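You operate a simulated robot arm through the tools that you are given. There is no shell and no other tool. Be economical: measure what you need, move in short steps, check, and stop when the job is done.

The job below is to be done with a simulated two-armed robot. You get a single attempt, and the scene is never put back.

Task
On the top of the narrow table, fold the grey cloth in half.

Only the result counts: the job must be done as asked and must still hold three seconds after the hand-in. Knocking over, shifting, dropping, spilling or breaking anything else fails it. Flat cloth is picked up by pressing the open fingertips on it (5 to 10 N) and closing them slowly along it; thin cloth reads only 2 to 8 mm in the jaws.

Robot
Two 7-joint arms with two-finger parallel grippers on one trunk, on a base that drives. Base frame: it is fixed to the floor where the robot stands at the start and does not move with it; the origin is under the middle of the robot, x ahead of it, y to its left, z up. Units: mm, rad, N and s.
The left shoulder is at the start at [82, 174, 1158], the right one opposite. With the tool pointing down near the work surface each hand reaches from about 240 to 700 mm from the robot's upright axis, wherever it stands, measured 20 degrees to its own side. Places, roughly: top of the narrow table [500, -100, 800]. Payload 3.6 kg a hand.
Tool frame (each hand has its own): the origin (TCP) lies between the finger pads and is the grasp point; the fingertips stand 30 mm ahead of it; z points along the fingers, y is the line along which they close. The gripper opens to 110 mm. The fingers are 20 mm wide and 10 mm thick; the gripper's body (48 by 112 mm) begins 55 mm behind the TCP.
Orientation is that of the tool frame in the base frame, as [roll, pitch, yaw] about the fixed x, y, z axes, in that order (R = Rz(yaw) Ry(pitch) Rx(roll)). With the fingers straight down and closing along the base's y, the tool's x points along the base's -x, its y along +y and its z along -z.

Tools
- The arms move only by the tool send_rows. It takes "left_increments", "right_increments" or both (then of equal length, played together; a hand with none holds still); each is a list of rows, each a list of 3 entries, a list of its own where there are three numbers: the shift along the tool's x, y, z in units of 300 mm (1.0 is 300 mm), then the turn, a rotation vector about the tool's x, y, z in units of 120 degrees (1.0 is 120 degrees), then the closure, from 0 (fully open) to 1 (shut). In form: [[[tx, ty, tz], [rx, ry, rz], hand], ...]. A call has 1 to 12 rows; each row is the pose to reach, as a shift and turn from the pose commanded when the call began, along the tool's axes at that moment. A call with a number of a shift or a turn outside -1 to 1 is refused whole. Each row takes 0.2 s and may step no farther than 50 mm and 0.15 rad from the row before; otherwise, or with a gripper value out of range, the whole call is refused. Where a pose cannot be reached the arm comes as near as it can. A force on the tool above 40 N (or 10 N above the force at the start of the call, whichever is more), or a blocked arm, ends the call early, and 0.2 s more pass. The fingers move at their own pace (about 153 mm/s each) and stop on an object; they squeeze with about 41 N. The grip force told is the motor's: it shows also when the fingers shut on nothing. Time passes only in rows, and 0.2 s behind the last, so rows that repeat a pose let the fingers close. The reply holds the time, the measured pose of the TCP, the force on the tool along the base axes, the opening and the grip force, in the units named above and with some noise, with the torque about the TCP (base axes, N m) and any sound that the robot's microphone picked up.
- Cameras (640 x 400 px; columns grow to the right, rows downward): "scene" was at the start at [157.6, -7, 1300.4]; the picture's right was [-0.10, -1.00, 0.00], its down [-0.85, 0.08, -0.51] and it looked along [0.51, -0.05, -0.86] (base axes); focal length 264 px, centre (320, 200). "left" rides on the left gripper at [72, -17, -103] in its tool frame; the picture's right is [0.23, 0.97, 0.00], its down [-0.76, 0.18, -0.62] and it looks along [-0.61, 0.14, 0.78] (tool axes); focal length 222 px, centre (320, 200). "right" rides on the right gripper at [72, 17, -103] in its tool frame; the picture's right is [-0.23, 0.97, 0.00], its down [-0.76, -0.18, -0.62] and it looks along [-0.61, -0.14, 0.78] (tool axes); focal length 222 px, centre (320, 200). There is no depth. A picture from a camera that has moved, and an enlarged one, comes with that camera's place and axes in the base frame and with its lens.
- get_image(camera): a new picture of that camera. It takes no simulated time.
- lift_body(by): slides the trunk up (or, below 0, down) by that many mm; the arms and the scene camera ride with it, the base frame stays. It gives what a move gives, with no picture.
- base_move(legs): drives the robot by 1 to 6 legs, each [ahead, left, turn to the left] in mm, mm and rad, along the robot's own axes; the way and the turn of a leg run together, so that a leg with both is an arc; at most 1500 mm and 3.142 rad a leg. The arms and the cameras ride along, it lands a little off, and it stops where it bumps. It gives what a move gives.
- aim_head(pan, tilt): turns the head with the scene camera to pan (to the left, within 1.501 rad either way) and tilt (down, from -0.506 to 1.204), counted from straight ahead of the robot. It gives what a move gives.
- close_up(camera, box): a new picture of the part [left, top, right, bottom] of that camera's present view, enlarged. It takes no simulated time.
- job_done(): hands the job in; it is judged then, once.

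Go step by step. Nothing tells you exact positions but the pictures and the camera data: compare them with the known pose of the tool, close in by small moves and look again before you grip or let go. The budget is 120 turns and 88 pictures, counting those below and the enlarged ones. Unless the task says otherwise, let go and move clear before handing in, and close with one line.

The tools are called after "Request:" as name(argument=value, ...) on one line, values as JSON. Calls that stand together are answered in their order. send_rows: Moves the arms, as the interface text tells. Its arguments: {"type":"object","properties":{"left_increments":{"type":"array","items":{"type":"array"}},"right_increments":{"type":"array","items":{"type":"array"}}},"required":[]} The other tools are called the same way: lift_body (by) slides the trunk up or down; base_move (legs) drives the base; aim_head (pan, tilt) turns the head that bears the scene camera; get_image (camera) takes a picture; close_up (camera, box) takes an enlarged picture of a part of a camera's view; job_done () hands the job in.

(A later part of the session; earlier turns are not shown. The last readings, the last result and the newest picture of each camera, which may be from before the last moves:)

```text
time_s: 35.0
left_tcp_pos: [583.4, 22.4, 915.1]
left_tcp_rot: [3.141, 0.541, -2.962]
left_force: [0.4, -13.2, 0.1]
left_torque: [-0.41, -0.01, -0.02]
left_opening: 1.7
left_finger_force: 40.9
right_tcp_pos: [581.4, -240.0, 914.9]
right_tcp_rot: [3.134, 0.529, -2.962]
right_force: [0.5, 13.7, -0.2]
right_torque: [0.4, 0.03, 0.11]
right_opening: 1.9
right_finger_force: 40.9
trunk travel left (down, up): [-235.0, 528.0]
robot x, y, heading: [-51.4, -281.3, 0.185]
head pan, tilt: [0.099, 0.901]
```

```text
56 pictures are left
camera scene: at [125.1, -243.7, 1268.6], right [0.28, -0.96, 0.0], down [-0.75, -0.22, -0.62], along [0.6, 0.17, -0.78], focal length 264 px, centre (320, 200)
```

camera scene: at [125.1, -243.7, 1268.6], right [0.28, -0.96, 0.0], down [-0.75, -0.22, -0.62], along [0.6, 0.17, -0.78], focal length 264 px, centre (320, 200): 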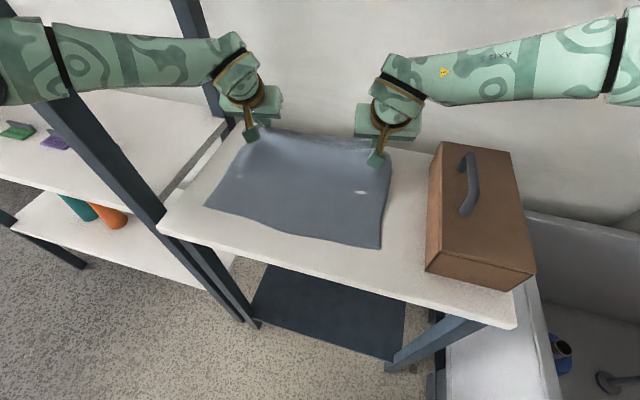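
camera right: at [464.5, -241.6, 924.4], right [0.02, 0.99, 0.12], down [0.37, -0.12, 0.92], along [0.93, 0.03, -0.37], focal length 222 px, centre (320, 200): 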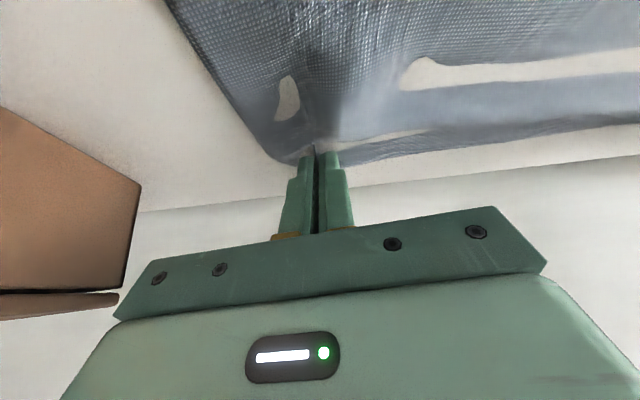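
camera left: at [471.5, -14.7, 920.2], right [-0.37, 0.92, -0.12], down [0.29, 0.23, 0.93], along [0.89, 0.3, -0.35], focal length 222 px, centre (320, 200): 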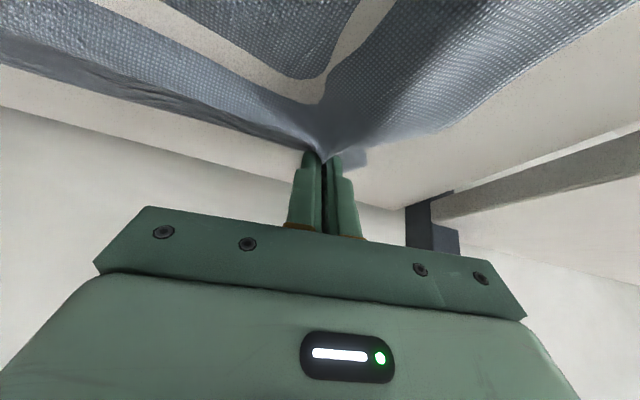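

The far edge is lifted and the cloth is taut between the hands at 13 N. I'll bring the hands slightly together, then drive back in −x in stages while raising, so the flap follows an arc.

Request:
send_rows(left_increments=[[[0, -0.02, 0], [0, 0, 0], 1], [[0, -0.02, 0], [0, 0, 0], 1]], right_increments=[[[0, 0.02, 0], [0, 0, 0], 1], [[0, 0.02, 0], [0, 0, 0], 1]])

Request:
base_move(legs=[[-54, 10, 0]])

Request:
send_rows(left_increments=[[[-0.026, 0, -0.042], [0, 0, 0], 1], [[-0.052, 0, -0.085], [0, 0, 0], 1], [[-0.07, 0, -0.115], [0, 0, 0], 1], [[-0.07, 0, -0.115], [0, 0, 0], 1]], right_increments=[[[-0.026, 0, -0.042], [0, 0, 0], 1], [[-0.052, 0, -0.085], [0, 0, 0], 1], [[-0.07, 0, -0.115], [0, 0, 0], 1], [[-0.07, 0, -0.115], [0, 0, 0], 1]])

Request:
get_image(camera="scene")

```text
time_s: 35.6
left_tcp_pos: [584.5, 20.8, 914.1]
left_tcp_rot: [3.141, 0.543, -2.956]
left_force: [-0.4, -1.0, 0.4]
left_torque: [0.0, -0.03, -0.01]
left_opening: 1.6
left_finger_force: 40.6
right_tcp_pos: [583.0, -232.2, 913.6]
right_tcp_rot: [3.139, 0.525, -2.965]
right_force: [0.4, 0.5, 0.6]
right_torque: [0.02, 0.0, -0.03]
right_opening: 1.9
right_finger_force: 41.0
trunk travel left (down, up): [-235.0, 528.0]
robot x, y, heading: [-53.0, -283.2, 0.173]
head pan, tilt: [0.099, 0.901]
```

```text
time_s: 36.5
left_tcp_pos: [528.1, 18.9, 916.6]
left_tcp_rot: [-3.138, 0.545, -2.96]
left_force: [-0.8, -0.6, 0.7]
left_torque: [0.01, -0.04, -0.02]
left_opening: 1.7
left_finger_force: 41.1
right_tcp_pos: [526.6, -231.4, 916.0]
right_tcp_rot: [3.138, 0.529, -2.963]
right_force: [-0.5, 1.1, 0.0]
right_torque: [0.0, -0.02, 0.03]
right_opening: 2.0
right_finger_force: 40.2
trunk travel left (down, up): [-235.0, 528.0]
robot x, y, heading: [-110.7, -279.5, 0.179]
head pan, tilt: [0.099, 0.901]
```

```text
time_s: 37.5
left_tcp_pos: [529.0, 21.0, 955.3]
left_tcp_rot: [-3.14, 0.543, -2.961]
left_force: [0.5, -0.3, -0.2]
left_torque: [-0.01, -0.01, -0.02]
left_opening: 1.8
left_finger_force: 40.5
right_tcp_pos: [528.0, -231.7, 956.4]
right_tcp_rot: [3.138, 0.528, -2.964]
right_force: [-0.1, 1.0, -0.7]
right_torque: [0.01, -0.04, -0.02]
right_opening: 2.1
right_finger_force: 40.6
trunk travel left (down, up): [-235.0, 528.0]
robot x, y, heading: [-104.6, -282.5, 0.176]
head pan, tilt: [0.099, 0.901]
```

```text
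55 pictures are left
camera scene: at [71.0, -241.1, 1268.5], right [0.28, -0.96, 0.0], down [-0.75, -0.22, -0.62], along [0.6, 0.17, -0.78], focal length 264 px, centre (320, 200)
```

scene: 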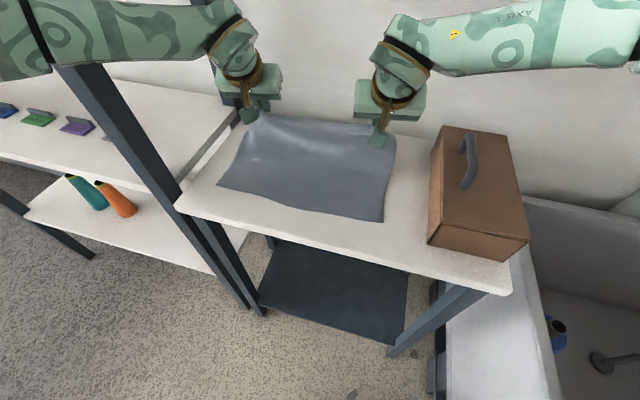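

The flap follows well and the near edge hasn't moved, at about x 372–383. I'll keep driving back at height.

Request:
base_move(legs=[[-78, 19, 0]])

Request:
get_image(camera="scene")

```text
time_s: 38.6
left_tcp_pos: [445.6, 24.7, 955.5]
left_tcp_rot: [-3.139, 0.544, -2.963]
left_force: [-0.8, -1.2, 0.2]
left_torque: [-0.02, -0.02, -0.03]
left_opening: 1.6
left_finger_force: 40.9
right_tcp_pos: [444.7, -227.3, 958.2]
right_tcp_rot: [3.137, 0.529, -2.967]
right_force: [-0.3, -0.1, 0.2]
right_torque: [0.01, -0.04, -0.02]
right_opening: 1.9
right_finger_force: 41.0
trunk travel left (down, up): [-235.0, 528.0]
robot x, y, heading: [-193.2, -275.4, 0.18]
head pan, tilt: [0.099, 0.901]
```

```text
54 pictures are left
camera scene: at [-12.9, -236.0, 1268.8], right [0.27, -0.96, 0.0], down [-0.75, -0.22, -0.62], along [0.6, 0.17, -0.78], focal length 264 px, centre (320, 200)
```

scene: 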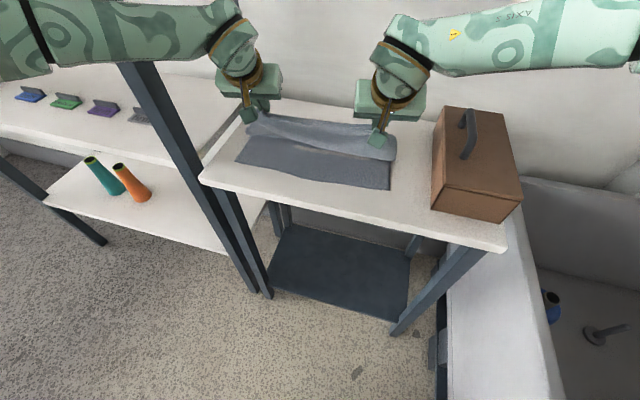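

The fold is forming nicely with the near edge at x ≈ 381. I'll lower 35 mm and drive back another 50 mm.

Request:
send_rows(left_increments=[[[0.03, 0, 0.05], [0, 0, 0], 1], [[0.06, 0, 0.1], [0, 0, 0], 1], [[0.06, 0, 0.1], [0, 0, 0], 1]], right_increments=[[[0.03, 0, 0.05], [0, 0, 0], 1], [[0.06, 0, 0.1], [0, 0, 0], 1], [[0.06, 0, 0.1], [0, 0, 0], 1]])

Request:
base_move(legs=[[-49, 13, 0]])

Request:
get_image(camera="scene")

Request:
get_image(camera="left")

Request:
get_image(camera="right")

```text
time_s: 39.4
left_tcp_pos: [446.0, 25.2, 920.1]
left_tcp_rot: [-3.14, 0.544, -2.961]
left_force: [-0.2, -0.6, -0.6]
left_torque: [0.04, -0.02, 0.01]
left_opening: 2.0
left_finger_force: 41.3
right_tcp_pos: [445.5, -226.9, 921.5]
right_tcp_rot: [3.137, 0.527, -2.966]
right_force: [0.1, 1.2, -0.5]
right_torque: [0.03, 0.02, 0.0]
right_opening: 1.6
right_finger_force: 40.9
trunk travel left (down, up): [-235.0, 528.0]
robot x, y, heading: [-192.0, -272.2, 0.181]
head pan, tilt: [0.099, 0.901]
```

```text
time_s: 40.3
left_tcp_pos: [393.9, 28.5, 920.5]
left_tcp_rot: [-3.14, 0.546, -2.96]
left_force: [0.1, 0.0, 0.0]
left_torque: [-0.04, 0.01, 0.02]
left_opening: 1.7
left_finger_force: 42.1
right_tcp_pos: [393.1, -223.1, 923.2]
right_tcp_rot: [3.138, 0.53, -2.965]
right_force: [-0.3, 0.3, 0.3]
right_torque: [-0.01, -0.04, -0.03]
right_opening: 2.0
right_finger_force: 41.0
trunk travel left (down, up): [-235.0, 528.0]
robot x, y, heading: [-241.9, -274.2, 0.176]
head pan, tilt: [0.099, 0.901]
```

```text
53 pictures are left
camera scene: at [-64.7, -231.9, 1269.0], right [0.27, -0.96, 0.0], down [-0.75, -0.22, -0.62], along [0.6, 0.17, -0.78], focal length 264 px, centre (320, 200)
```

scene: 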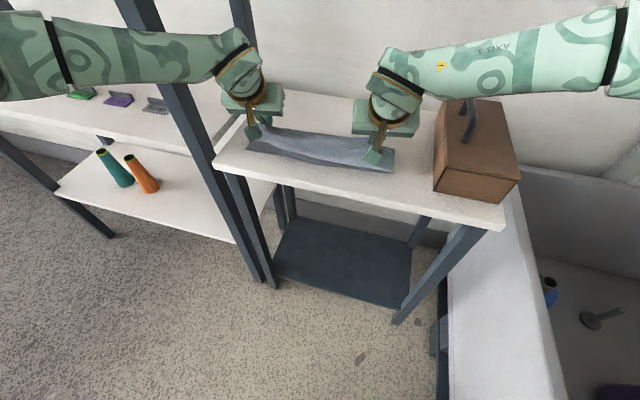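

```text
52 pictures are left
camera left: at [284.5, -9.2, 969.5], right [-0.37, 0.92, -0.12], down [0.29, 0.23, 0.93], along [0.88, 0.3, -0.35], focal length 222 px, centre (320, 200)
```

left: 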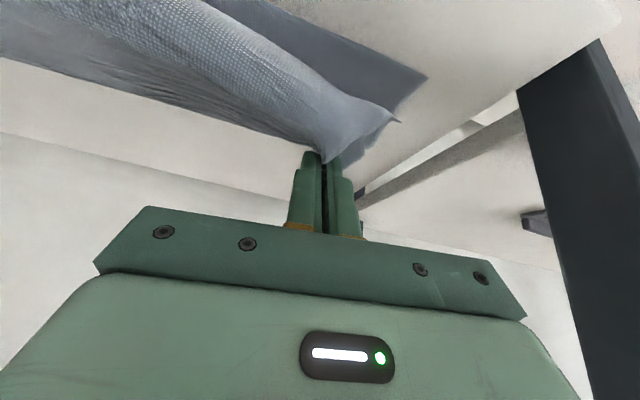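

```text
51 pictures are left
camera right: at [277.0, -227.7, 975.6], right [0.02, 0.99, 0.12], down [0.37, -0.12, 0.92], along [0.93, 0.02, -0.37], focal length 222 px, centre (320, 200)
```

right: 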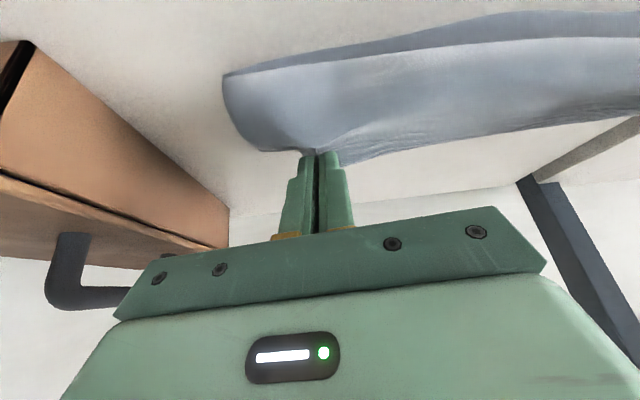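

The near edge of the bottom layer runs from about (365, 78) to (380, −280). I'll lower the flap with a slight back-then-forward motion so the free hem trails toward the near edge.

Request:
send_rows(left_increments=[[[0.056, 0.008, 0.009], [0, 0, 0], 1], [[0.113, 0.016, 0.017], [0, 0, 0], 1], [[0.11, 0.012, 0.058], [0, 0, 0], 1], [[0.106, 0.007, 0.099], [0, 0, 0], 1], [[0.106, 0.007, 0.099], [0, 0, 0], 1]], right_increments=[[[0.037, 0.004, 0.021], [0, 0, 0], 1], [[0.074, 0.008, 0.042], [0, 0, 0], 1], [[0.071, 0.004, 0.086], [0, 0, 0], 1], [[0.068, -0.001, 0.13], [0, 0, 0], 1], [[0.068, -0.001, 0.13], [0, 0, 0], 1]])

Request:
get_image(camera="left")

Request:
get_image(camera="right")

Request:
close_up(camera="scene", box=[200, 80, 440, 230])

```text
time_s: 41.5
left_tcp_pos: [384.4, 28.3, 877.3]
left_tcp_rot: [-3.139, 0.545, -2.963]
left_force: [-0.8, -1.3, 0.2]
left_torque: [-0.02, -0.03, -0.01]
left_opening: 1.5
left_finger_force: 41.4
right_tcp_pos: [396.5, -224.7, 877.8]
right_tcp_rot: [3.137, 0.526, -2.964]
right_force: [-0.1, 0.5, 0.0]
right_torque: [0.04, 0.04, -0.01]
right_opening: 2.0
right_finger_force: 40.9
trunk travel left (down, up): [-235.0, 528.0]
robot x, y, heading: [-241.4, -268.1, 0.182]
head pan, tilt: [0.099, 0.901]
```

```text
50 pictures are left
camera left: at [274.3, -9.4, 926.0], right [-0.37, 0.92, -0.12], down [0.29, 0.23, 0.93], along [0.88, 0.3, -0.36], focal length 222 px, centre (320, 200)
```

left: 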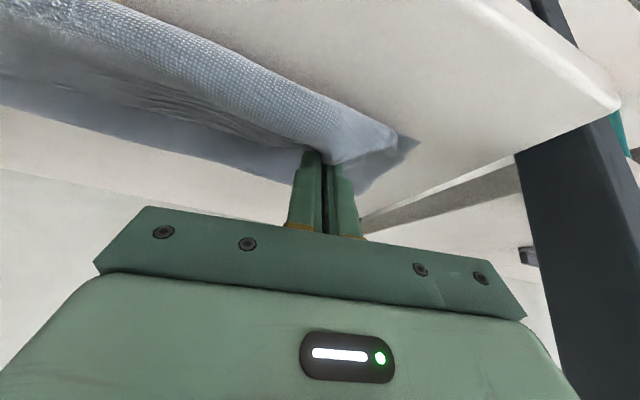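

```text
49 pictures are left
camera right: at [280.7, -228.4, 930.8], right [0.02, 0.99, 0.12], down [0.37, -0.12, 0.92], along [0.93, 0.02, -0.37], focal length 222 px, centre (320, 200)
```

right: 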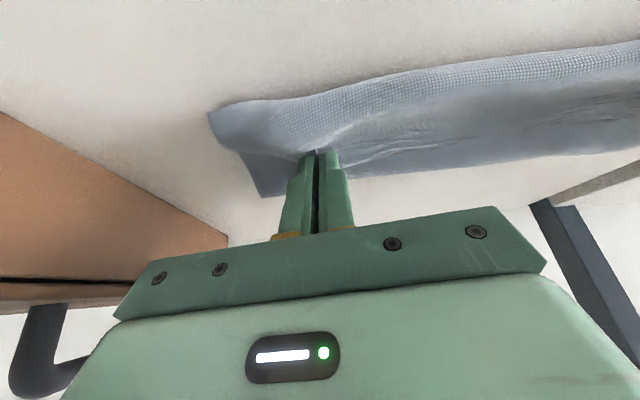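

```text
2.67 times, centred on (320, 155) of scene
camera zoom: at [-62.7, -232.0, 1268.7], right [0.27, -0.96, 0.0], down [-0.75, -0.22, -0.62], along [0.6, 0.17, -0.78], focal length 704 px, centre (320, 320)
```

zoom: 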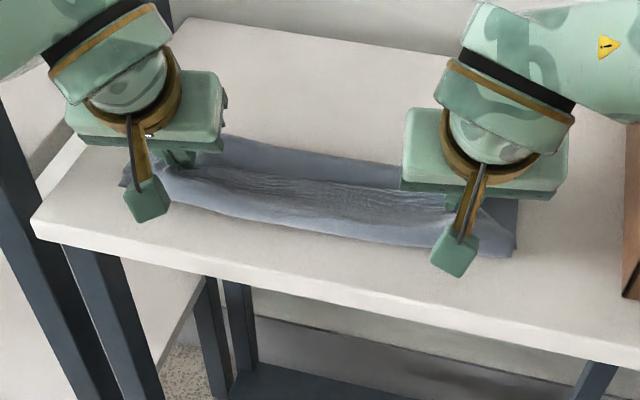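

The hem is lying on the near edge. I'll lower the last few millimetres, then open slowly a little way.

Request:
send_rows(left_increments=[[[0.005, 0, 0.008], [0, 0, 0], 1], [[0.009, 0, 0.015], [0, 0, 0], 1], [[0.009, 0, 0.015], [0, 0, 0], 0.95], [[0.009, 0, 0.015], [0, 0, 0], 0.9], [[0.009, 0, 0.015], [0, 0, 0], 0.85], [[0.009, 0, 0.015], [0, 0, 0], 0.8], [[0.009, 0, 0.015], [0, 0, 0], 0.75]], right_increments=[[[0.005, 0, 0.008], [0, 0, 0], 1], [[0.009, 0, 0.015], [0, 0, 0], 1], [[0.009, 0, 0.015], [0, 0, 0], 0.95], [[0.009, 0, 0.015], [0, 0, 0], 0.9], [[0.009, 0, 0.015], [0, 0, 0], 0.85], [[0.009, 0, 0.015], [0, 0, 0], 0.8], [[0.009, 0, 0.015], [0, 0, 0], 0.75]])

Request:
get_image(camera="left")

Request:
get_image(camera="right")

```text
time_s: 43.1
left_tcp_pos: [384.3, 27.7, 872.8]
left_tcp_rot: [-3.142, 0.544, -2.96]
left_force: [0.1, -0.2, 3.7]
left_torque: [0.01, -0.04, -0.05]
left_opening: 27.0
left_finger_force: 0.1
right_tcp_pos: [396.5, -222.8, 873.3]
right_tcp_rot: [3.134, 0.526, -2.965]
right_force: [-0.7, 0.6, 3.7]
right_torque: [0.01, -0.02, -0.01]
right_opening: 27.1
right_finger_force: 0.1
trunk travel left (down, up): [-235.0, 528.0]
robot x, y, heading: [-241.7, -273.9, 0.182]
head pan, tilt: [0.099, 0.901]
```

```text
47 pictures are left
camera left: at [273.9, -9.9, 921.8], right [-0.37, 0.92, -0.12], down [0.29, 0.23, 0.93], along [0.88, 0.3, -0.35], focal length 222 px, centre (320, 200)
```

left: 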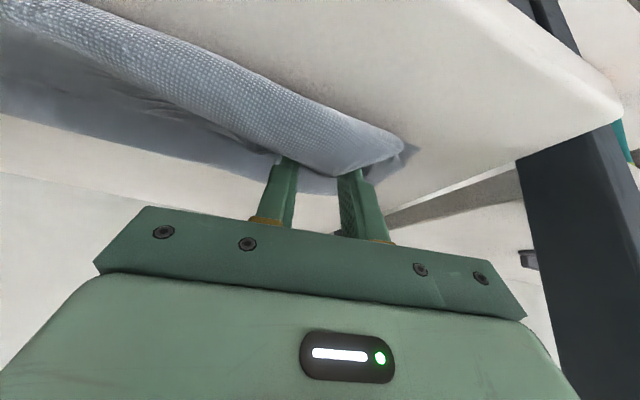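

```text
46 pictures are left
camera right: at [280.1, -227.9, 925.9], right [0.02, 0.99, 0.12], down [0.37, -0.12, 0.92], along [0.93, 0.02, -0.37], focal length 222 px, centre (320, 200)
```

right: 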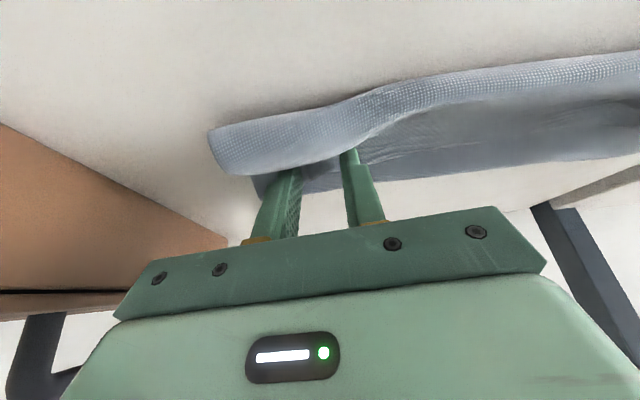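

The cloth is released, but I can't judge the hem from here. I'll lift straight up and look from above.

Request:
send_rows(left_increments=[[[-0.013, 0, -0.021], [0, 0, 0], 0.75], [[-0.052, 0, -0.086], [0, 0, 0], 0.7], [[-0.1, 0, -0.17], [0, 0, 0], 0.7], [[-0.15, 0, -0.25], [0, 0, 0], 0.7], [[-0.2, 0, -0.33], [0, 0, 0], 0.7]], right_increments=[[[-0.013, 0, -0.021], [0, 0, 0], 0.75], [[-0.052, 0, -0.086], [0, 0, 0], 0.7], [[-0.1, 0, -0.17], [0, 0, 0], 0.7], [[-0.15, 0, -0.25], [0, 0, 0], 0.7], [[-0.2, 0, -0.33], [0, 0, 0], 0.7]])

Request:
close_up(camera="scene", box=[200, 80, 440, 230])

Request:
get_image(camera="left")

Request:
get_image(camera="right")

```text
time_s: 44.3
left_tcp_pos: [384.1, 28.3, 988.2]
left_tcp_rot: [-3.138, 0.546, -2.964]
left_force: [0.4, -0.1, 0.3]
left_torque: [0.02, -0.01, 0.01]
left_opening: 32.6
left_finger_force: 0.0
right_tcp_pos: [398.9, -223.8, 988.9]
right_tcp_rot: [3.139, 0.527, -2.967]
right_force: [1.0, 0.4, -0.4]
right_torque: [0.04, 0.0, 0.03]
right_opening: 32.8
right_finger_force: 0.2
trunk travel left (down, up): [-235.0, 528.0]
robot x, y, heading: [-242.4, -271.6, 0.177]
head pan, tilt: [0.099, 0.901]
```

```text
2.67 times, centred on (320, 155) of scene
camera zoom: at [-63.4, -232.2, 1268.8], right [0.27, -0.96, 0.0], down [-0.75, -0.22, -0.62], along [0.6, 0.17, -0.78], focal length 704 px, centre (320, 320)
```

zoom: 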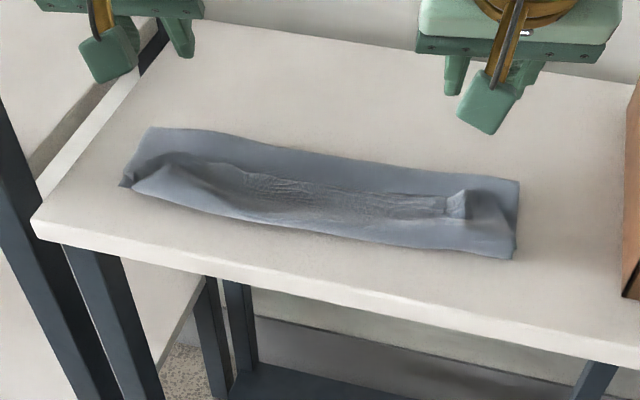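

```text
44 pictures are left
camera left: at [273.6, -8.7, 1036.7], right [-0.37, 0.92, -0.12], down [0.29, 0.23, 0.93], along [0.88, 0.3, -0.35], focal length 222 px, centre (320, 200)
```

left: 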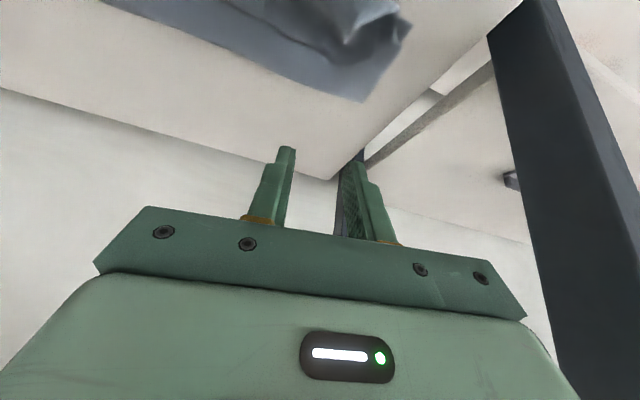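

```text
43 pictures are left
camera right: at [281.7, -228.4, 1042.0], right [0.02, 0.99, 0.12], down [0.37, -0.12, 0.92], along [0.93, 0.02, -0.37], focal length 222 px, centre (320, 200)
```

right: 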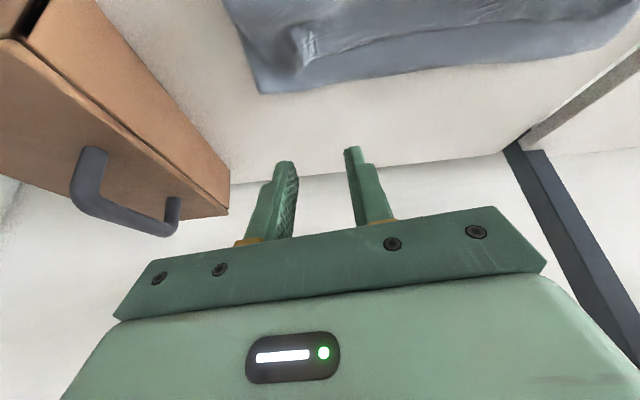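

The flap has an extra fold in it: it billowed over the near edge and the hem tucked back on top, because I laid it without tension. I'll zoom in before fixing that.

Request:
close_up(camera="scene", box=[240, 120, 320, 170])

Request:
close_up(camera="scene", box=[320, 135, 400, 185])

```text
8.00 times, centred on (280, 145) of scene
camera zoom: at [-63.4, -232.2, 1268.8], right [0.27, -0.96, 0.0], down [-0.75, -0.22, -0.62], along [0.6, 0.17, -0.78], focal length 2112 px, centre (640, 640)
```

zoom: 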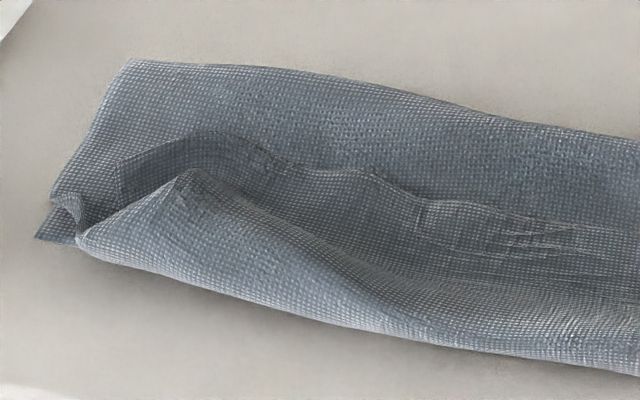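

```text
8.00 times, centred on (360, 160) of scene
camera zoom: at [-63.4, -232.2, 1268.8], right [0.27, -0.96, 0.0], down [-0.75, -0.22, -0.62], along [0.6, 0.17, -0.78], focal length 2112 px, centre (0, 520)
```

zoom: 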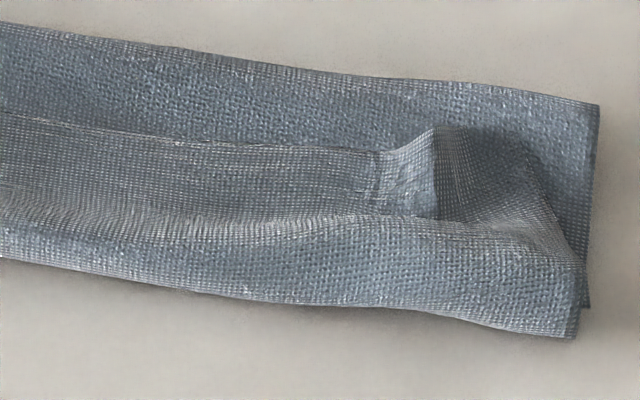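

The tucked hem stands up in small ridges right where I released it. I'll go back down to the release pose, regrip the ridges with both hands, then lift and unroll before laying it again under tension.

Request:
send_rows(left_increments=[[[0.05, 0.02, 0.08], [0, 0, 0], 0.6], [[0.1, 0.02, 0.16], [0, 0, 0], 0.6], [[0.15, 0.02, 0.24], [0, 0, 0], 0.6], [[0.18, 0.02, 0.3], [0, 0, 0], 0.6], [[0.196, 0.02, 0.322], [0, 0, 0], 0.6], [[0.196, 0.02, 0.322], [0, 0, 0], 0.7], [[0.196, 0.02, 0.322], [0, 0, 0], 0.78], [[0.196, 0.02, 0.322], [0, 0, 0], 0.86], [[0.196, 0.02, 0.322], [0, 0, 0], 0.93], [[0.196, 0.02, 0.322], [0, 0, 0], 1], [[0.196, 0.02, 0.322], [0, 0, 0], 1]], right_increments=[[[0.05, 0, 0.08], [0, 0, 0], 0.6], [[0.1, 0, 0.16], [0, 0, 0], 0.6], [[0.145, 0, 0.24], [0, 0, 0], 0.6], [[0.175, 0, 0.3], [0, 0, 0], 0.6], [[0.189, 0, 0.325], [0, 0, 0], 0.6], [[0.189, 0, 0.325], [0, 0, 0], 0.7], [[0.189, 0, 0.325], [0, 0, 0], 0.78], [[0.189, 0, 0.325], [0, 0, 0], 0.86], [[0.189, 0, 0.325], [0, 0, 0], 0.93], [[0.189, 0, 0.325], [0, 0, 0], 1], [[0.189, 0, 0.325], [0, 0, 0], 1]])

Request:
get_image(camera="left")

Request:
get_image(camera="right")

```text
time_s: 46.7
left_tcp_pos: [383.6, 35.2, 874.5]
left_tcp_rot: [-3.139, 0.543, -2.962]
left_force: [0.3, -5.1, -0.6]
left_torque: [-0.19, -0.03, 0.01]
left_opening: 1.6
left_finger_force: 40.5
right_tcp_pos: [397.9, -223.5, 874.4]
right_tcp_rot: [3.138, 0.527, -2.964]
right_force: [0.1, 6.2, 1.4]
right_torque: [0.23, 0.02, 0.04]
right_opening: 3.9
right_finger_force: 40.8
trunk travel left (down, up): [-235.0, 528.0]
robot x, y, heading: [-240.2, -274.7, 0.178]
head pan, tilt: [0.099, 0.901]
```

```text
40 pictures are left
camera left: at [273.1, -3.0, 923.7], right [-0.36, 0.92, -0.12], down [0.29, 0.23, 0.93], along [0.88, 0.3, -0.36], focal length 222 px, centre (320, 200)
```

left: 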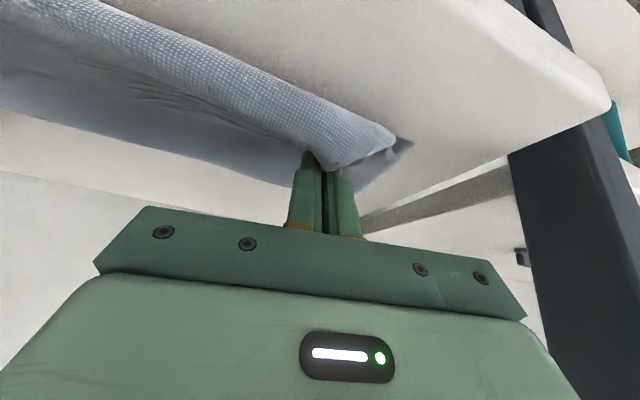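

```text
39 pictures are left
camera right: at [282.7, -227.5, 928.2], right [0.02, 0.99, 0.12], down [0.37, -0.12, 0.92], along [0.93, 0.03, -0.37], focal length 222 px, centre (320, 200)
```

right: 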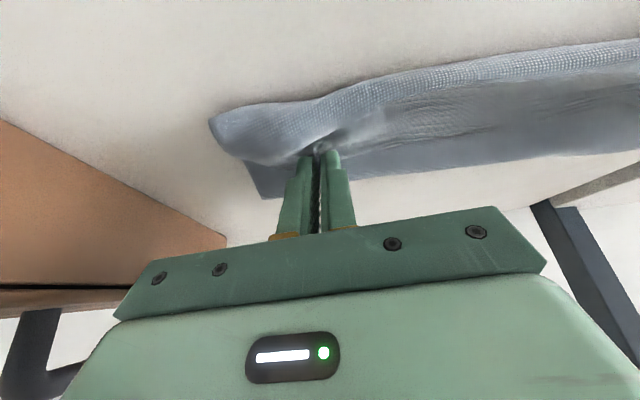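

Both hands have cloth, left 1.6 mm and right 3.9 mm. I'll lift 70 mm and see what comes up.

Request:
send_rows(left_increments=[[[-0.026, 0, -0.042], [0, 0, 0], 1], [[-0.052, 0, -0.085], [0, 0, 0], 1], [[-0.078, 0, -0.128], [0, 0, 0], 1], [[-0.104, 0, -0.17], [0, 0, 0], 1], [[-0.13, 0, -0.21], [0, 0, 0], 1], [[-0.13, 0, -0.21], [0, 0, 0], 1]], right_increments=[[[-0.026, 0, -0.042], [0, 0, 0], 1], [[-0.052, 0, -0.085], [0, 0, 0], 1], [[-0.078, 0, -0.128], [0, 0, 0], 1], [[-0.104, 0, -0.17], [0, 0, 0], 1], [[-0.13, 0, -0.21], [0, 0, 0], 1], [[-0.13, 0, -0.21], [0, 0, 0], 1]])

Request:
get_image(camera="left")

Request:
get_image(camera="right")

Request:
close_up(camera="scene", box=[200, 80, 440, 230])

```text
time_s: 48.1
left_tcp_pos: [382.9, 34.6, 947.0]
left_tcp_rot: [-3.139, 0.544, -2.96]
left_force: [0.2, -5.3, -0.3]
left_torque: [-0.21, -0.06, -0.01]
left_opening: 1.7
left_finger_force: 41.0
right_tcp_pos: [401.6, -221.5, 950.2]
right_tcp_rot: [3.137, 0.528, -2.967]
right_force: [-0.6, 5.3, 0.7]
right_torque: [0.19, 0.02, 0.05]
right_opening: 1.8
right_finger_force: 40.8
trunk travel left (down, up): [-235.0, 528.0]
robot x, y, heading: [-240.3, -273.5, 0.18]
head pan, tilt: [0.099, 0.901]
```

```text
38 pictures are left
camera left: at [272.9, -2.5, 997.5], right [-0.37, 0.92, -0.12], down [0.29, 0.23, 0.93], along [0.88, 0.3, -0.36], focal length 222 px, centre (320, 200)
```

left: 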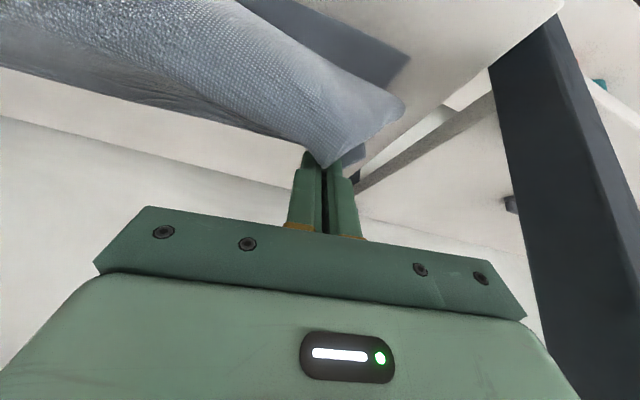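

```text
37 pictures are left
camera right: at [285.0, -226.5, 1002.2], right [0.02, 0.99, 0.12], down [0.37, -0.12, 0.92], along [0.93, 0.02, -0.37], focal length 222 px, centre (320, 200)
```

right: 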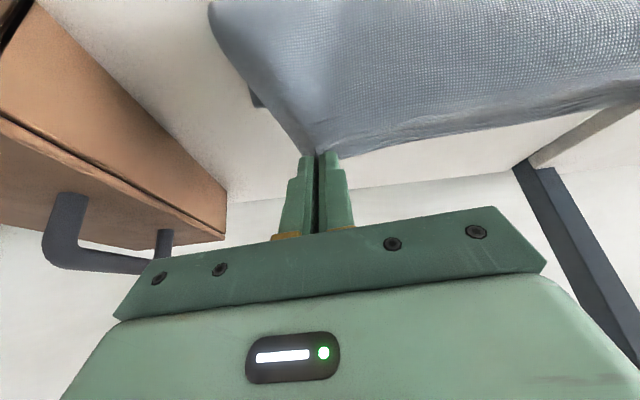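

```text
2.67 times, centred on (320, 155) of scene
camera zoom: at [-62.2, -231.9, 1268.5], right [0.27, -0.96, 0.0], down [-0.75, -0.22, -0.62], along [0.6, 0.17, -0.78], focal length 704 px, centre (320, 320)
```

zoom: 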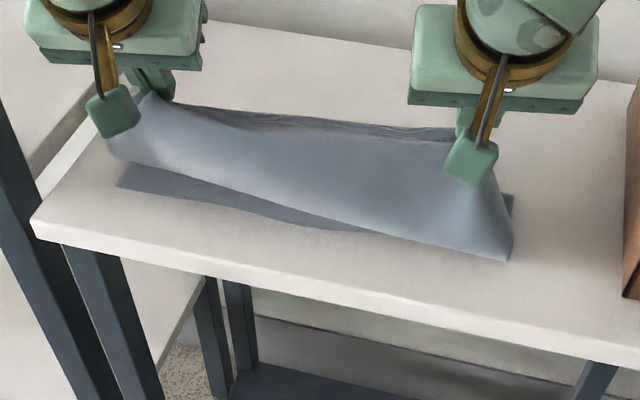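

Only the upper flap came up. I'll raise it a bit and drive forward about 135 mm so the bottom layer re-lays flat out to the proper crease.

Request:
send_rows(left_increments=[[[-0.017, 0, -0.028], [0, 0, 0], 1], [[-0.035, 0, -0.057], [0, 0, 0], 1], [[-0.035, 0, -0.057], [0, 0, 0], 1]], right_increments=[[[-0.017, 0.005, -0.028], [0, 0, 0], 1], [[-0.035, 0.01, -0.057], [0, 0, 0], 1], [[-0.035, 0.01, -0.057], [0, 0, 0], 1]])

Request:
base_move(legs=[[133, -24, 0]])

Request:
get_image(camera="scene")

```text
time_s: 48.9
left_tcp_pos: [382.9, 34.3, 968.0]
left_tcp_rot: [-3.14, 0.542, -2.96]
left_force: [0.7, -1.8, -1.0]
left_torque: [-0.03, -0.03, -0.01]
left_opening: 1.8
left_finger_force: 41.1
right_tcp_pos: [398.8, -219.7, 970.4]
right_tcp_rot: [3.137, 0.526, -2.968]
right_force: [-0.3, 1.9, -0.5]
right_torque: [0.08, 0.03, 0.03]
right_opening: 1.8
right_finger_force: 41.3
trunk travel left (down, up): [-235.0, 528.0]
robot x, y, heading: [-242.4, -272.6, 0.178]
head pan, tilt: [0.099, 0.901]
```

```text
time_s: 50.2
left_tcp_pos: [518.7, 34.0, 967.5]
left_tcp_rot: [-3.139, 0.543, -2.96]
left_force: [0.5, -0.8, -0.7]
left_torque: [-0.03, 0.0, -0.02]
left_opening: 1.8
left_finger_force: 41.1
right_tcp_pos: [536.9, -220.2, 969.5]
right_tcp_rot: [3.137, 0.526, -2.967]
right_force: [0.0, 1.7, -0.1]
right_torque: [0.04, 0.02, 0.06]
right_opening: 2.0
right_finger_force: 41.1
trunk travel left (down, up): [-235.0, 528.0]
robot x, y, heading: [-111.3, -269.1, 0.178]
head pan, tilt: [0.099, 0.901]
```

```text
35 pictures are left
camera scene: at [73.8, -232.2, 1268.3], right [0.27, -0.96, 0.0], down [-0.75, -0.22, -0.62], along [0.6, 0.17, -0.79], focal length 264 px, centre (320, 200)
```

scene: 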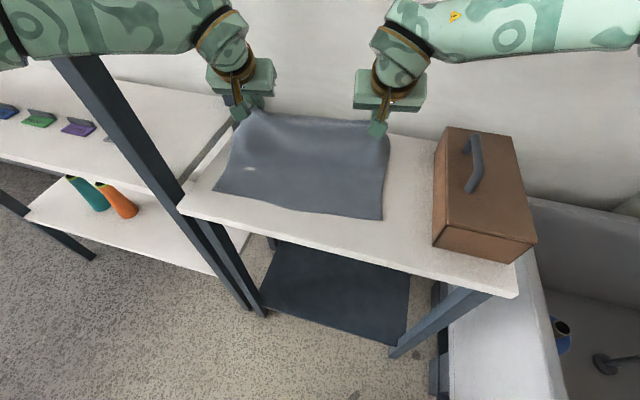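

The bottom layer is flat again, with its near edge from (365, 81) to (384, −270). The right crease is about 133 mm further in. I'll drive back 83 mm at this height, which stays on the taut arc.

Request:
base_move(legs=[[-82, 15, 0]])

Request:
close_up(camera="scene", box=[180, 60, 440, 222])

Request:
get_image(camera="right")

```text
time_s: 51.3
left_tcp_pos: [433.1, 33.1, 970.0]
left_tcp_rot: [-3.138, 0.545, -2.961]
left_force: [0.2, -1.1, 0.7]
left_torque: [-0.07, -0.02, -0.04]
left_opening: 1.6
left_finger_force: 40.8
right_tcp_pos: [451.2, -220.5, 969.6]
right_tcp_rot: [3.139, 0.529, -2.965]
right_force: [-0.8, 1.3, -0.3]
right_torque: [0.05, 0.0, 0.02]
right_opening: 1.8
right_finger_force: 41.4
trunk travel left (down, up): [-235.0, 528.0]
robot x, y, heading: [-191.7, -275.5, 0.178]
head pan, tilt: [0.099, 0.901]
```

```text
2.46 times, centred on (310, 141) of scene
camera zoom: at [-12.8, -231.7, 1268.8], right [0.27, -0.96, 0.0], down [-0.75, -0.22, -0.62], along [0.6, 0.17, -0.78], focal length 650 px, centre (345, 345)
```

zoom: 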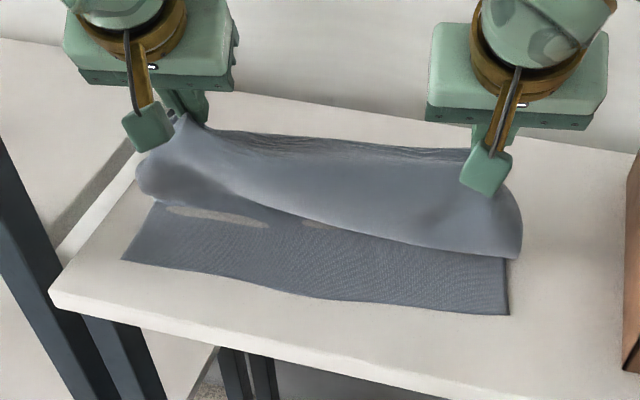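

```text
33 pictures are left
camera right: at [333.9, -224.2, 1023.6], right [0.02, 0.99, 0.12], down [0.37, -0.12, 0.92], along [0.93, 0.02, -0.37], focal length 222 px, centre (320, 200)
```

right: 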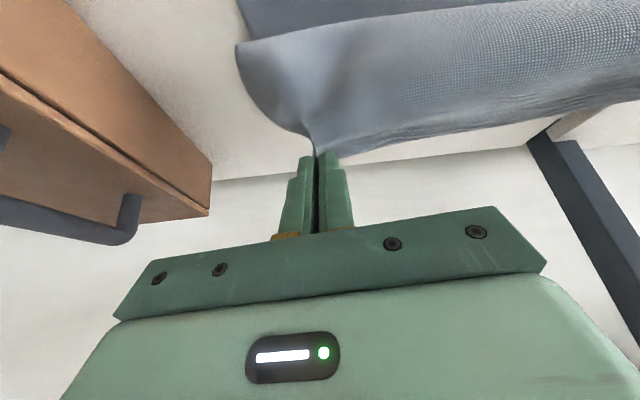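

There's still some slack bulging toward me. I'll drive back another 25 mm at height to take it up.

Request:
base_move(legs=[[-25, 5, 0]])

Request:
close_up(camera="scene", box=[180, 60, 440, 222])

Request:
get_image(camera="left")

```text
time_s: 52.1
left_tcp_pos: [408.1, 34.6, 969.9]
left_tcp_rot: [-3.139, 0.545, -2.962]
left_force: [-0.9, -0.7, 0.7]
left_torque: [-0.01, -0.03, -0.03]
left_opening: 1.7
left_finger_force: 41.1
right_tcp_pos: [425.4, -219.2, 970.4]
right_tcp_rot: [3.138, 0.528, -2.965]
right_force: [-1.1, 0.3, -0.3]
right_torque: [0.0, 0.0, 0.04]
right_opening: 1.9
right_finger_force: 41.2
trunk travel left (down, up): [-235.0, 528.0]
robot x, y, heading: [-215.0, -271.8, 0.179]
head pan, tilt: [0.099, 0.901]
```

```text
2.46 times, centred on (310, 141) of scene
camera zoom: at [-37.7, -231.2, 1268.9], right [0.27, -0.96, 0.0], down [-0.75, -0.22, -0.62], along [0.6, 0.17, -0.78], focal length 650 px, centre (345, 345)
```

zoom: 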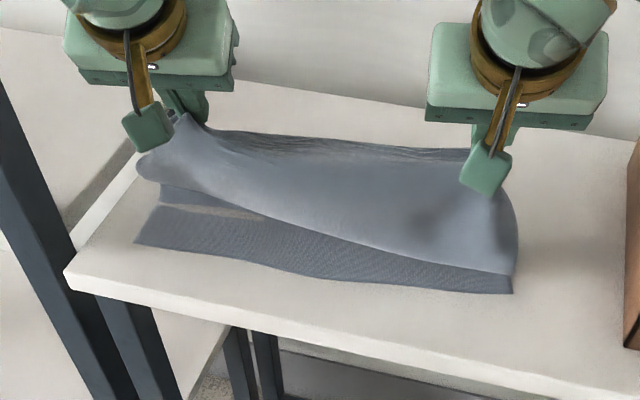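

```text
31 pictures are left
camera left: at [297.8, -3.1, 1018.2], right [-0.36, 0.92, -0.12], down [0.29, 0.23, 0.93], along [0.88, 0.3, -0.35], focal length 222 px, centre (320, 200)
```

left: 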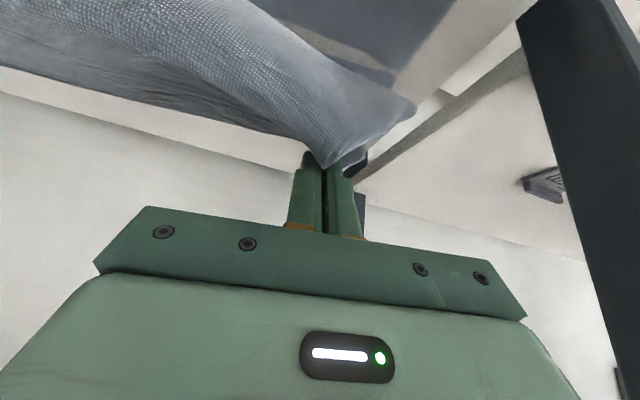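

The fingers hold the cloth so that it leaves them toward me, and that causes the S-shaped bulge. I'll drive forward again to re-lay the bottom layer, then tilt the hands further to about 60° so the flap hangs straight down from them.

Request:
base_move(legs=[[108, -19, 0]])

Request:
send_rows(left_increments=[[[0, 0, 0], [0, -0.065, 0], 1], [[0, 0, 0], [0, -0.13, 0], 1], [[0, 0, 0], [0, -0.195, 0], 1], [[0, 0, 0], [0, -0.25, 0], 1], [[0, 0, 0], [0, -0.25, 0], 1]], right_increments=[[[0, 0, 0], [0, -0.065, 0], 1], [[0, 0, 0], [0, -0.13, 0], 1], [[0, 0, 0], [0, -0.195, 0], 1], [[0, 0, 0], [0, -0.25, 0], 1], [[0, 0, 0], [0, -0.25, 0], 1]])

Request:
close_up(camera="scene", box=[180, 60, 440, 222])

```text
time_s: 53.3
left_tcp_pos: [521.2, 32.6, 967.1]
left_tcp_rot: [-3.14, 0.541, -2.964]
left_force: [-0.2, -0.6, -0.1]
left_torque: [-0.02, 0.02, -0.06]
left_opening: 1.8
left_finger_force: 40.8
right_tcp_pos: [537.4, -219.5, 969.8]
right_tcp_rot: [3.137, 0.525, -2.968]
right_force: [0.1, 0.5, 0.0]
right_torque: [0.05, 0.0, -0.01]
right_opening: 1.9
right_finger_force: 40.6
trunk travel left (down, up): [-235.0, 528.0]
robot x, y, heading: [-104.3, -270.1, 0.176]
head pan, tilt: [0.099, 0.901]
```

```text
time_s: 54.5
left_tcp_pos: [519.3, 34.1, 968.8]
left_tcp_rot: [-3.138, 1.009, -2.963]
left_force: [0.2, -1.3, 0.1]
left_torque: [-0.04, -0.02, -0.01]
left_opening: 1.9
left_finger_force: 41.1
left hand out of reach, approached as far as the arm can: row 4, 5
right_tcp_pos: [536.4, -220.1, 970.2]
right_tcp_rot: [3.134, 1.052, -2.972]
right_force: [-0.4, 1.2, 0.1]
right_torque: [0.06, -0.01, 0.01]
right_opening: 2.0
right_finger_force: 41.6
trunk travel left (down, up): [-235.0, 528.0]
robot x, y, heading: [-101.5, -269.5, 0.174]
head pan, tilt: [0.099, 0.901]
```

```text
2.46 times, centred on (310, 141) of scene
camera zoom: at [73.6, -231.3, 1268.6], right [0.27, -0.96, 0.0], down [-0.75, -0.21, -0.62], along [0.6, 0.17, -0.78], focal length 650 px, centre (345, 345)
```

zoom: 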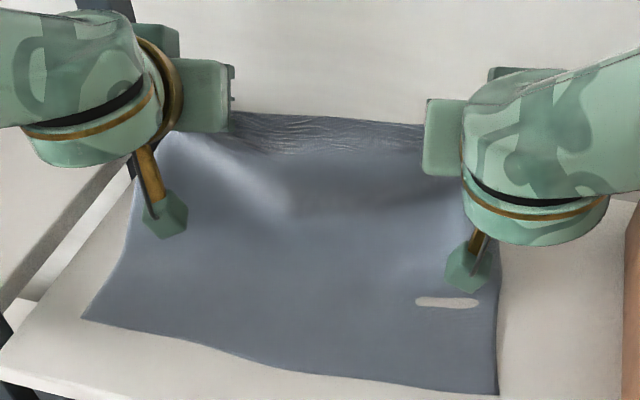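

The flap now hangs cleanly. I'll lower 15 mm and drive back 95 mm to bring the edge past the crease.

Request:
send_rows(left_increments=[[[0.042, 0, 0.027], [0, 0, 0], 1], [[0.042, 0, 0.027], [0, 0, 0], 1]], right_increments=[[[0.043, 0, 0.025], [0, 0, 0], 1], [[0.043, 0, 0.025], [0, 0, 0], 1]])

Request:
base_move(legs=[[-94, 18, 0]])

Request:
close_up(camera="scene", box=[180, 60, 440, 222])

Request:
get_image(camera="right")

```text
time_s: 55.1
left_tcp_pos: [519.5, 34.3, 953.0]
left_tcp_rot: [-3.139, 1.011, -2.961]
left_force: [0.2, -2.2, -0.7]
left_torque: [-0.08, -0.02, -0.09]
left_opening: 1.5
left_finger_force: 41.4
right_tcp_pos: [537.6, -219.1, 955.6]
right_tcp_rot: [3.134, 1.05, -2.971]
right_force: [-0.1, 1.8, 0.2]
right_torque: [0.08, -0.02, 0.04]
right_opening: 2.0
right_finger_force: 40.8
trunk travel left (down, up): [-235.0, 528.0]
robot x, y, heading: [-108.9, -270.4, 0.174]
head pan, tilt: [0.099, 0.901]
```

```text
time_s: 56.2
left_tcp_pos: [424.4, 36.5, 953.2]
left_tcp_rot: [-3.14, 1.012, -2.961]
left_force: [-0.9, -1.8, 0.2]
left_torque: [-0.05, -0.01, -0.07]
left_opening: 1.7
left_finger_force: 40.8
right_tcp_pos: [441.0, -217.3, 956.0]
right_tcp_rot: [3.135, 1.052, -2.972]
right_force: [-1.1, 2.5, -1.2]
right_torque: [0.04, 0.01, 0.03]
right_opening: 1.8
right_finger_force: 41.3
trunk travel left (down, up): [-235.0, 528.0]
robot x, y, heading: [-204.9, -270.8, 0.178]
head pan, tilt: [0.099, 0.901]
```

```text
2.46 times, centred on (310, 141) of scene
camera zoom: at [-22.5, -229.2, 1268.8], right [0.27, -0.96, 0.0], down [-0.75, -0.21, -0.62], along [0.6, 0.17, -0.78], focal length 650 px, centre (345, 345)
```

zoom: 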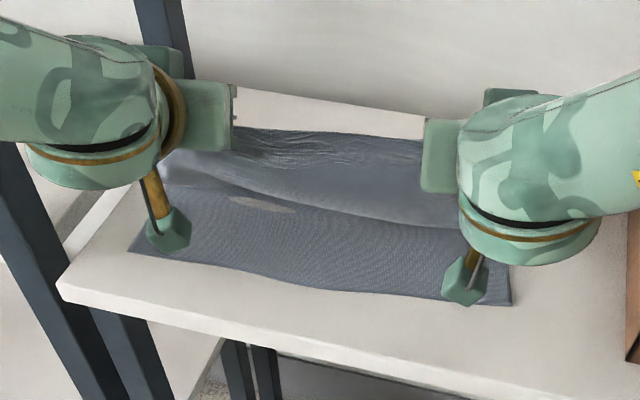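

```text
28 pictures are left
camera right: at [314.5, -223.6, 943.8], right [-0.06, 0.98, 0.2], down [-0.13, -0.21, 0.97], along [0.99, 0.03, 0.14], focal length 222 px, centre (320, 200)
```

right: 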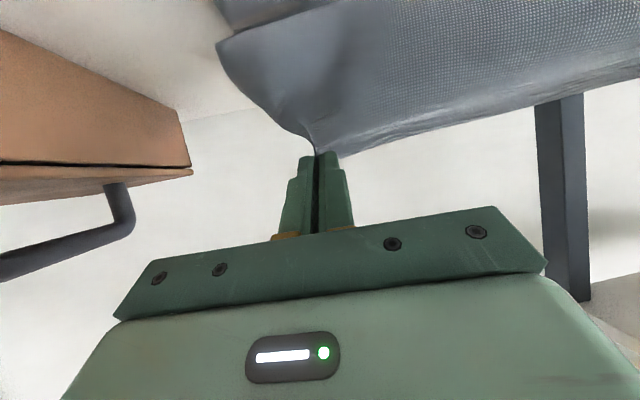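

The flap now hangs straight with little bulge. I'll continue the arc, 35 mm back and 45 mm down, using the arms.

Request:
send_rows(left_increments=[[[0.05, 0.007, -0.02], [0, 0, 0], 1], [[0.11, 0.014, -0.02], [0, 0, 0], 1], [[0.188, 0.021, -0.017], [0, 0, 0], 1], [[0.188, 0.021, -0.017], [0, 0, 0], 1]], right_increments=[[[0.05, 0.007, -0.024], [0, 0, 0], 1], [[0.11, 0.014, -0.025], [0, 0, 0], 1], [[0.187, 0.021, -0.025], [0, 0, 0], 1], [[0.187, 0.021, -0.025], [0, 0, 0], 1]])

Request:
close_up(camera="scene", box=[180, 60, 440, 222])

Request:
get_image(camera="right")

```text
time_s: 57.2
left_tcp_pos: [424.0, 36.5, 952.4]
left_tcp_rot: [-3.141, 1.009, -2.962]
left_force: [0.1, -2.6, -0.4]
left_torque: [-0.11, -0.01, -0.06]
left_opening: 1.8
left_finger_force: 41.4
left hand out of reach, approached as far as the arm can: row 1, 2, 3, 4
right_tcp_pos: [404.6, -217.3, 911.4]
right_tcp_rot: [3.132, 1.048, -2.971]
right_force: [0.2, 2.9, 0.7]
right_torque: [0.03, 0.0, 0.05]
right_opening: 1.8
right_finger_force: 41.0
trunk travel left (down, up): [-235.0, 528.0]
robot x, y, heading: [-199.3, -269.3, 0.178]
head pan, tilt: [0.099, 0.901]
```

```text
2.46 times, centred on (310, 141) of scene
camera zoom: at [-21.1, -229.8, 1268.6], right [0.27, -0.96, 0.0], down [-0.75, -0.21, -0.62], along [0.6, 0.17, -0.78], focal length 650 px, centre (345, 345)
```

zoom: 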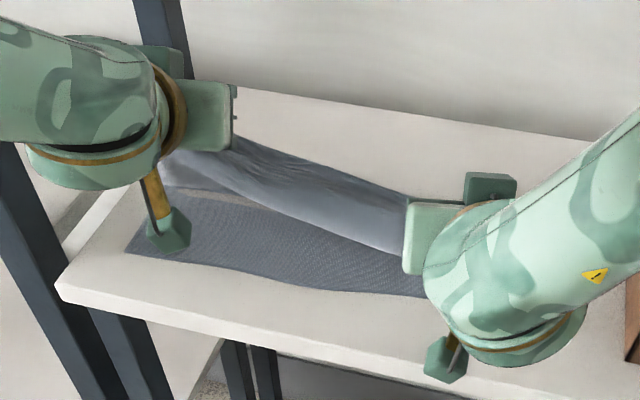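

```text
26 pictures are left
camera right: at [278.5, -223.3, 899.8], right [-0.06, 0.98, 0.2], down [-0.13, -0.21, 0.97], along [0.99, 0.03, 0.14], focal length 222 px, centre (320, 200)
```

right: 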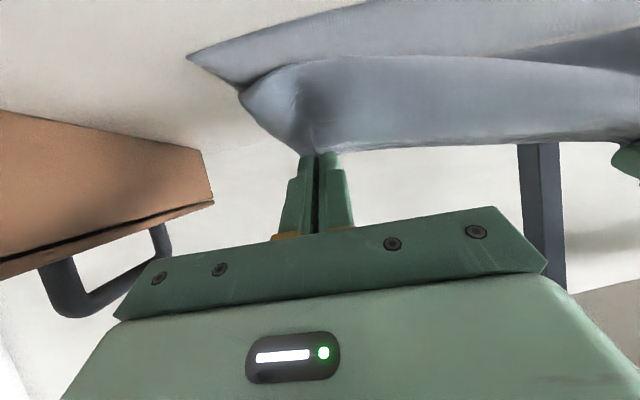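

The left wrist is at its tilt limit and didn't follow. I'll back its tilt off to about 47° and bring it along to match the right.

Request:
send_rows(left_increments=[[[0, 0, 0], [0, 0.06, 0], 1], [[0.0, 0, 0], [0, 0.12, 0], 1], [[0.06, 0.007, -0.01], [0, 0.12, 0], 1], [[0.12, 0.014, -0.02], [0, 0.12, 0], 1], [[0.175, 0.02, -0.027], [0, 0.12, 0], 1], [[0.175, 0.02, -0.027], [0, 0.12, 0], 1]])

Request:
get_image(camera="left")

Request:
close_up(camera="scene", box=[180, 60, 440, 222])

```text
time_s: 58.6
left_tcp_pos: [388.6, 34.8, 911.6]
left_tcp_rot: [-3.141, 0.757, -2.963]
left_force: [-0.2, -0.8, -0.5]
left_torque: [0.01, 0.02, -0.02]
left_opening: 1.7
left_finger_force: 41.2
right_tcp_pos: [405.3, -217.4, 911.4]
right_tcp_rot: [3.135, 1.05, -2.973]
right_force: [0.8, 0.0, -0.9]
right_torque: [0.0, 0.01, 0.01]
right_opening: 1.5
right_finger_force: 41.7
trunk travel left (down, up): [-235.0, 528.0]
robot x, y, heading: [-205.8, -268.3, 0.177]
head pan, tilt: [0.099, 0.901]
```

```text
25 pictures are left
camera left: at [269.5, -3.5, 934.6], right [-0.34, 0.93, -0.16], down [0.09, 0.2, 0.98], along [0.94, 0.31, -0.15], focal length 222 px, centre (320, 200)
```

left: 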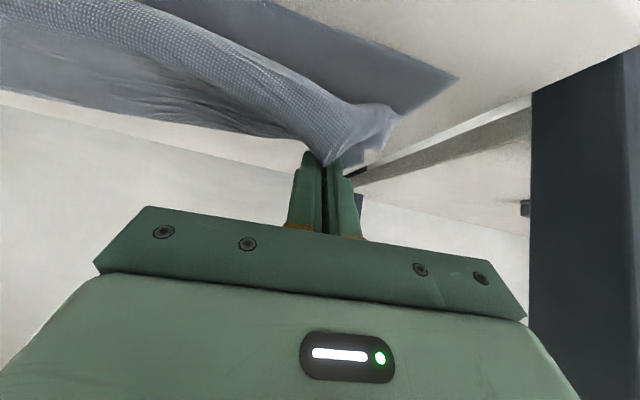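

```text
2.46 times, centred on (310, 141) of scene
camera zoom: at [-21.3, -229.5, 1268.6], right [0.27, -0.96, 0.0], down [-0.75, -0.21, -0.62], along [0.6, 0.17, -0.78], focal length 650 px, centre (345, 345)
```

zoom: 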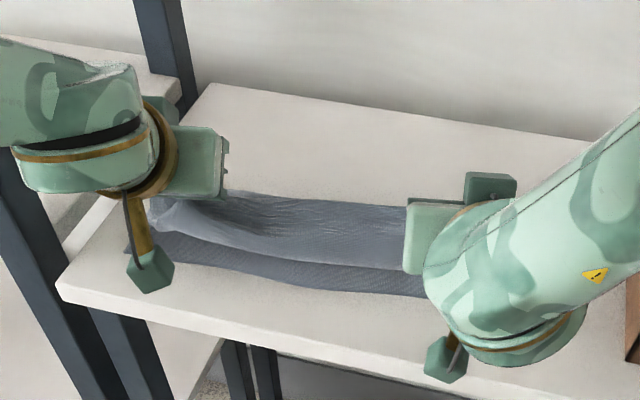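

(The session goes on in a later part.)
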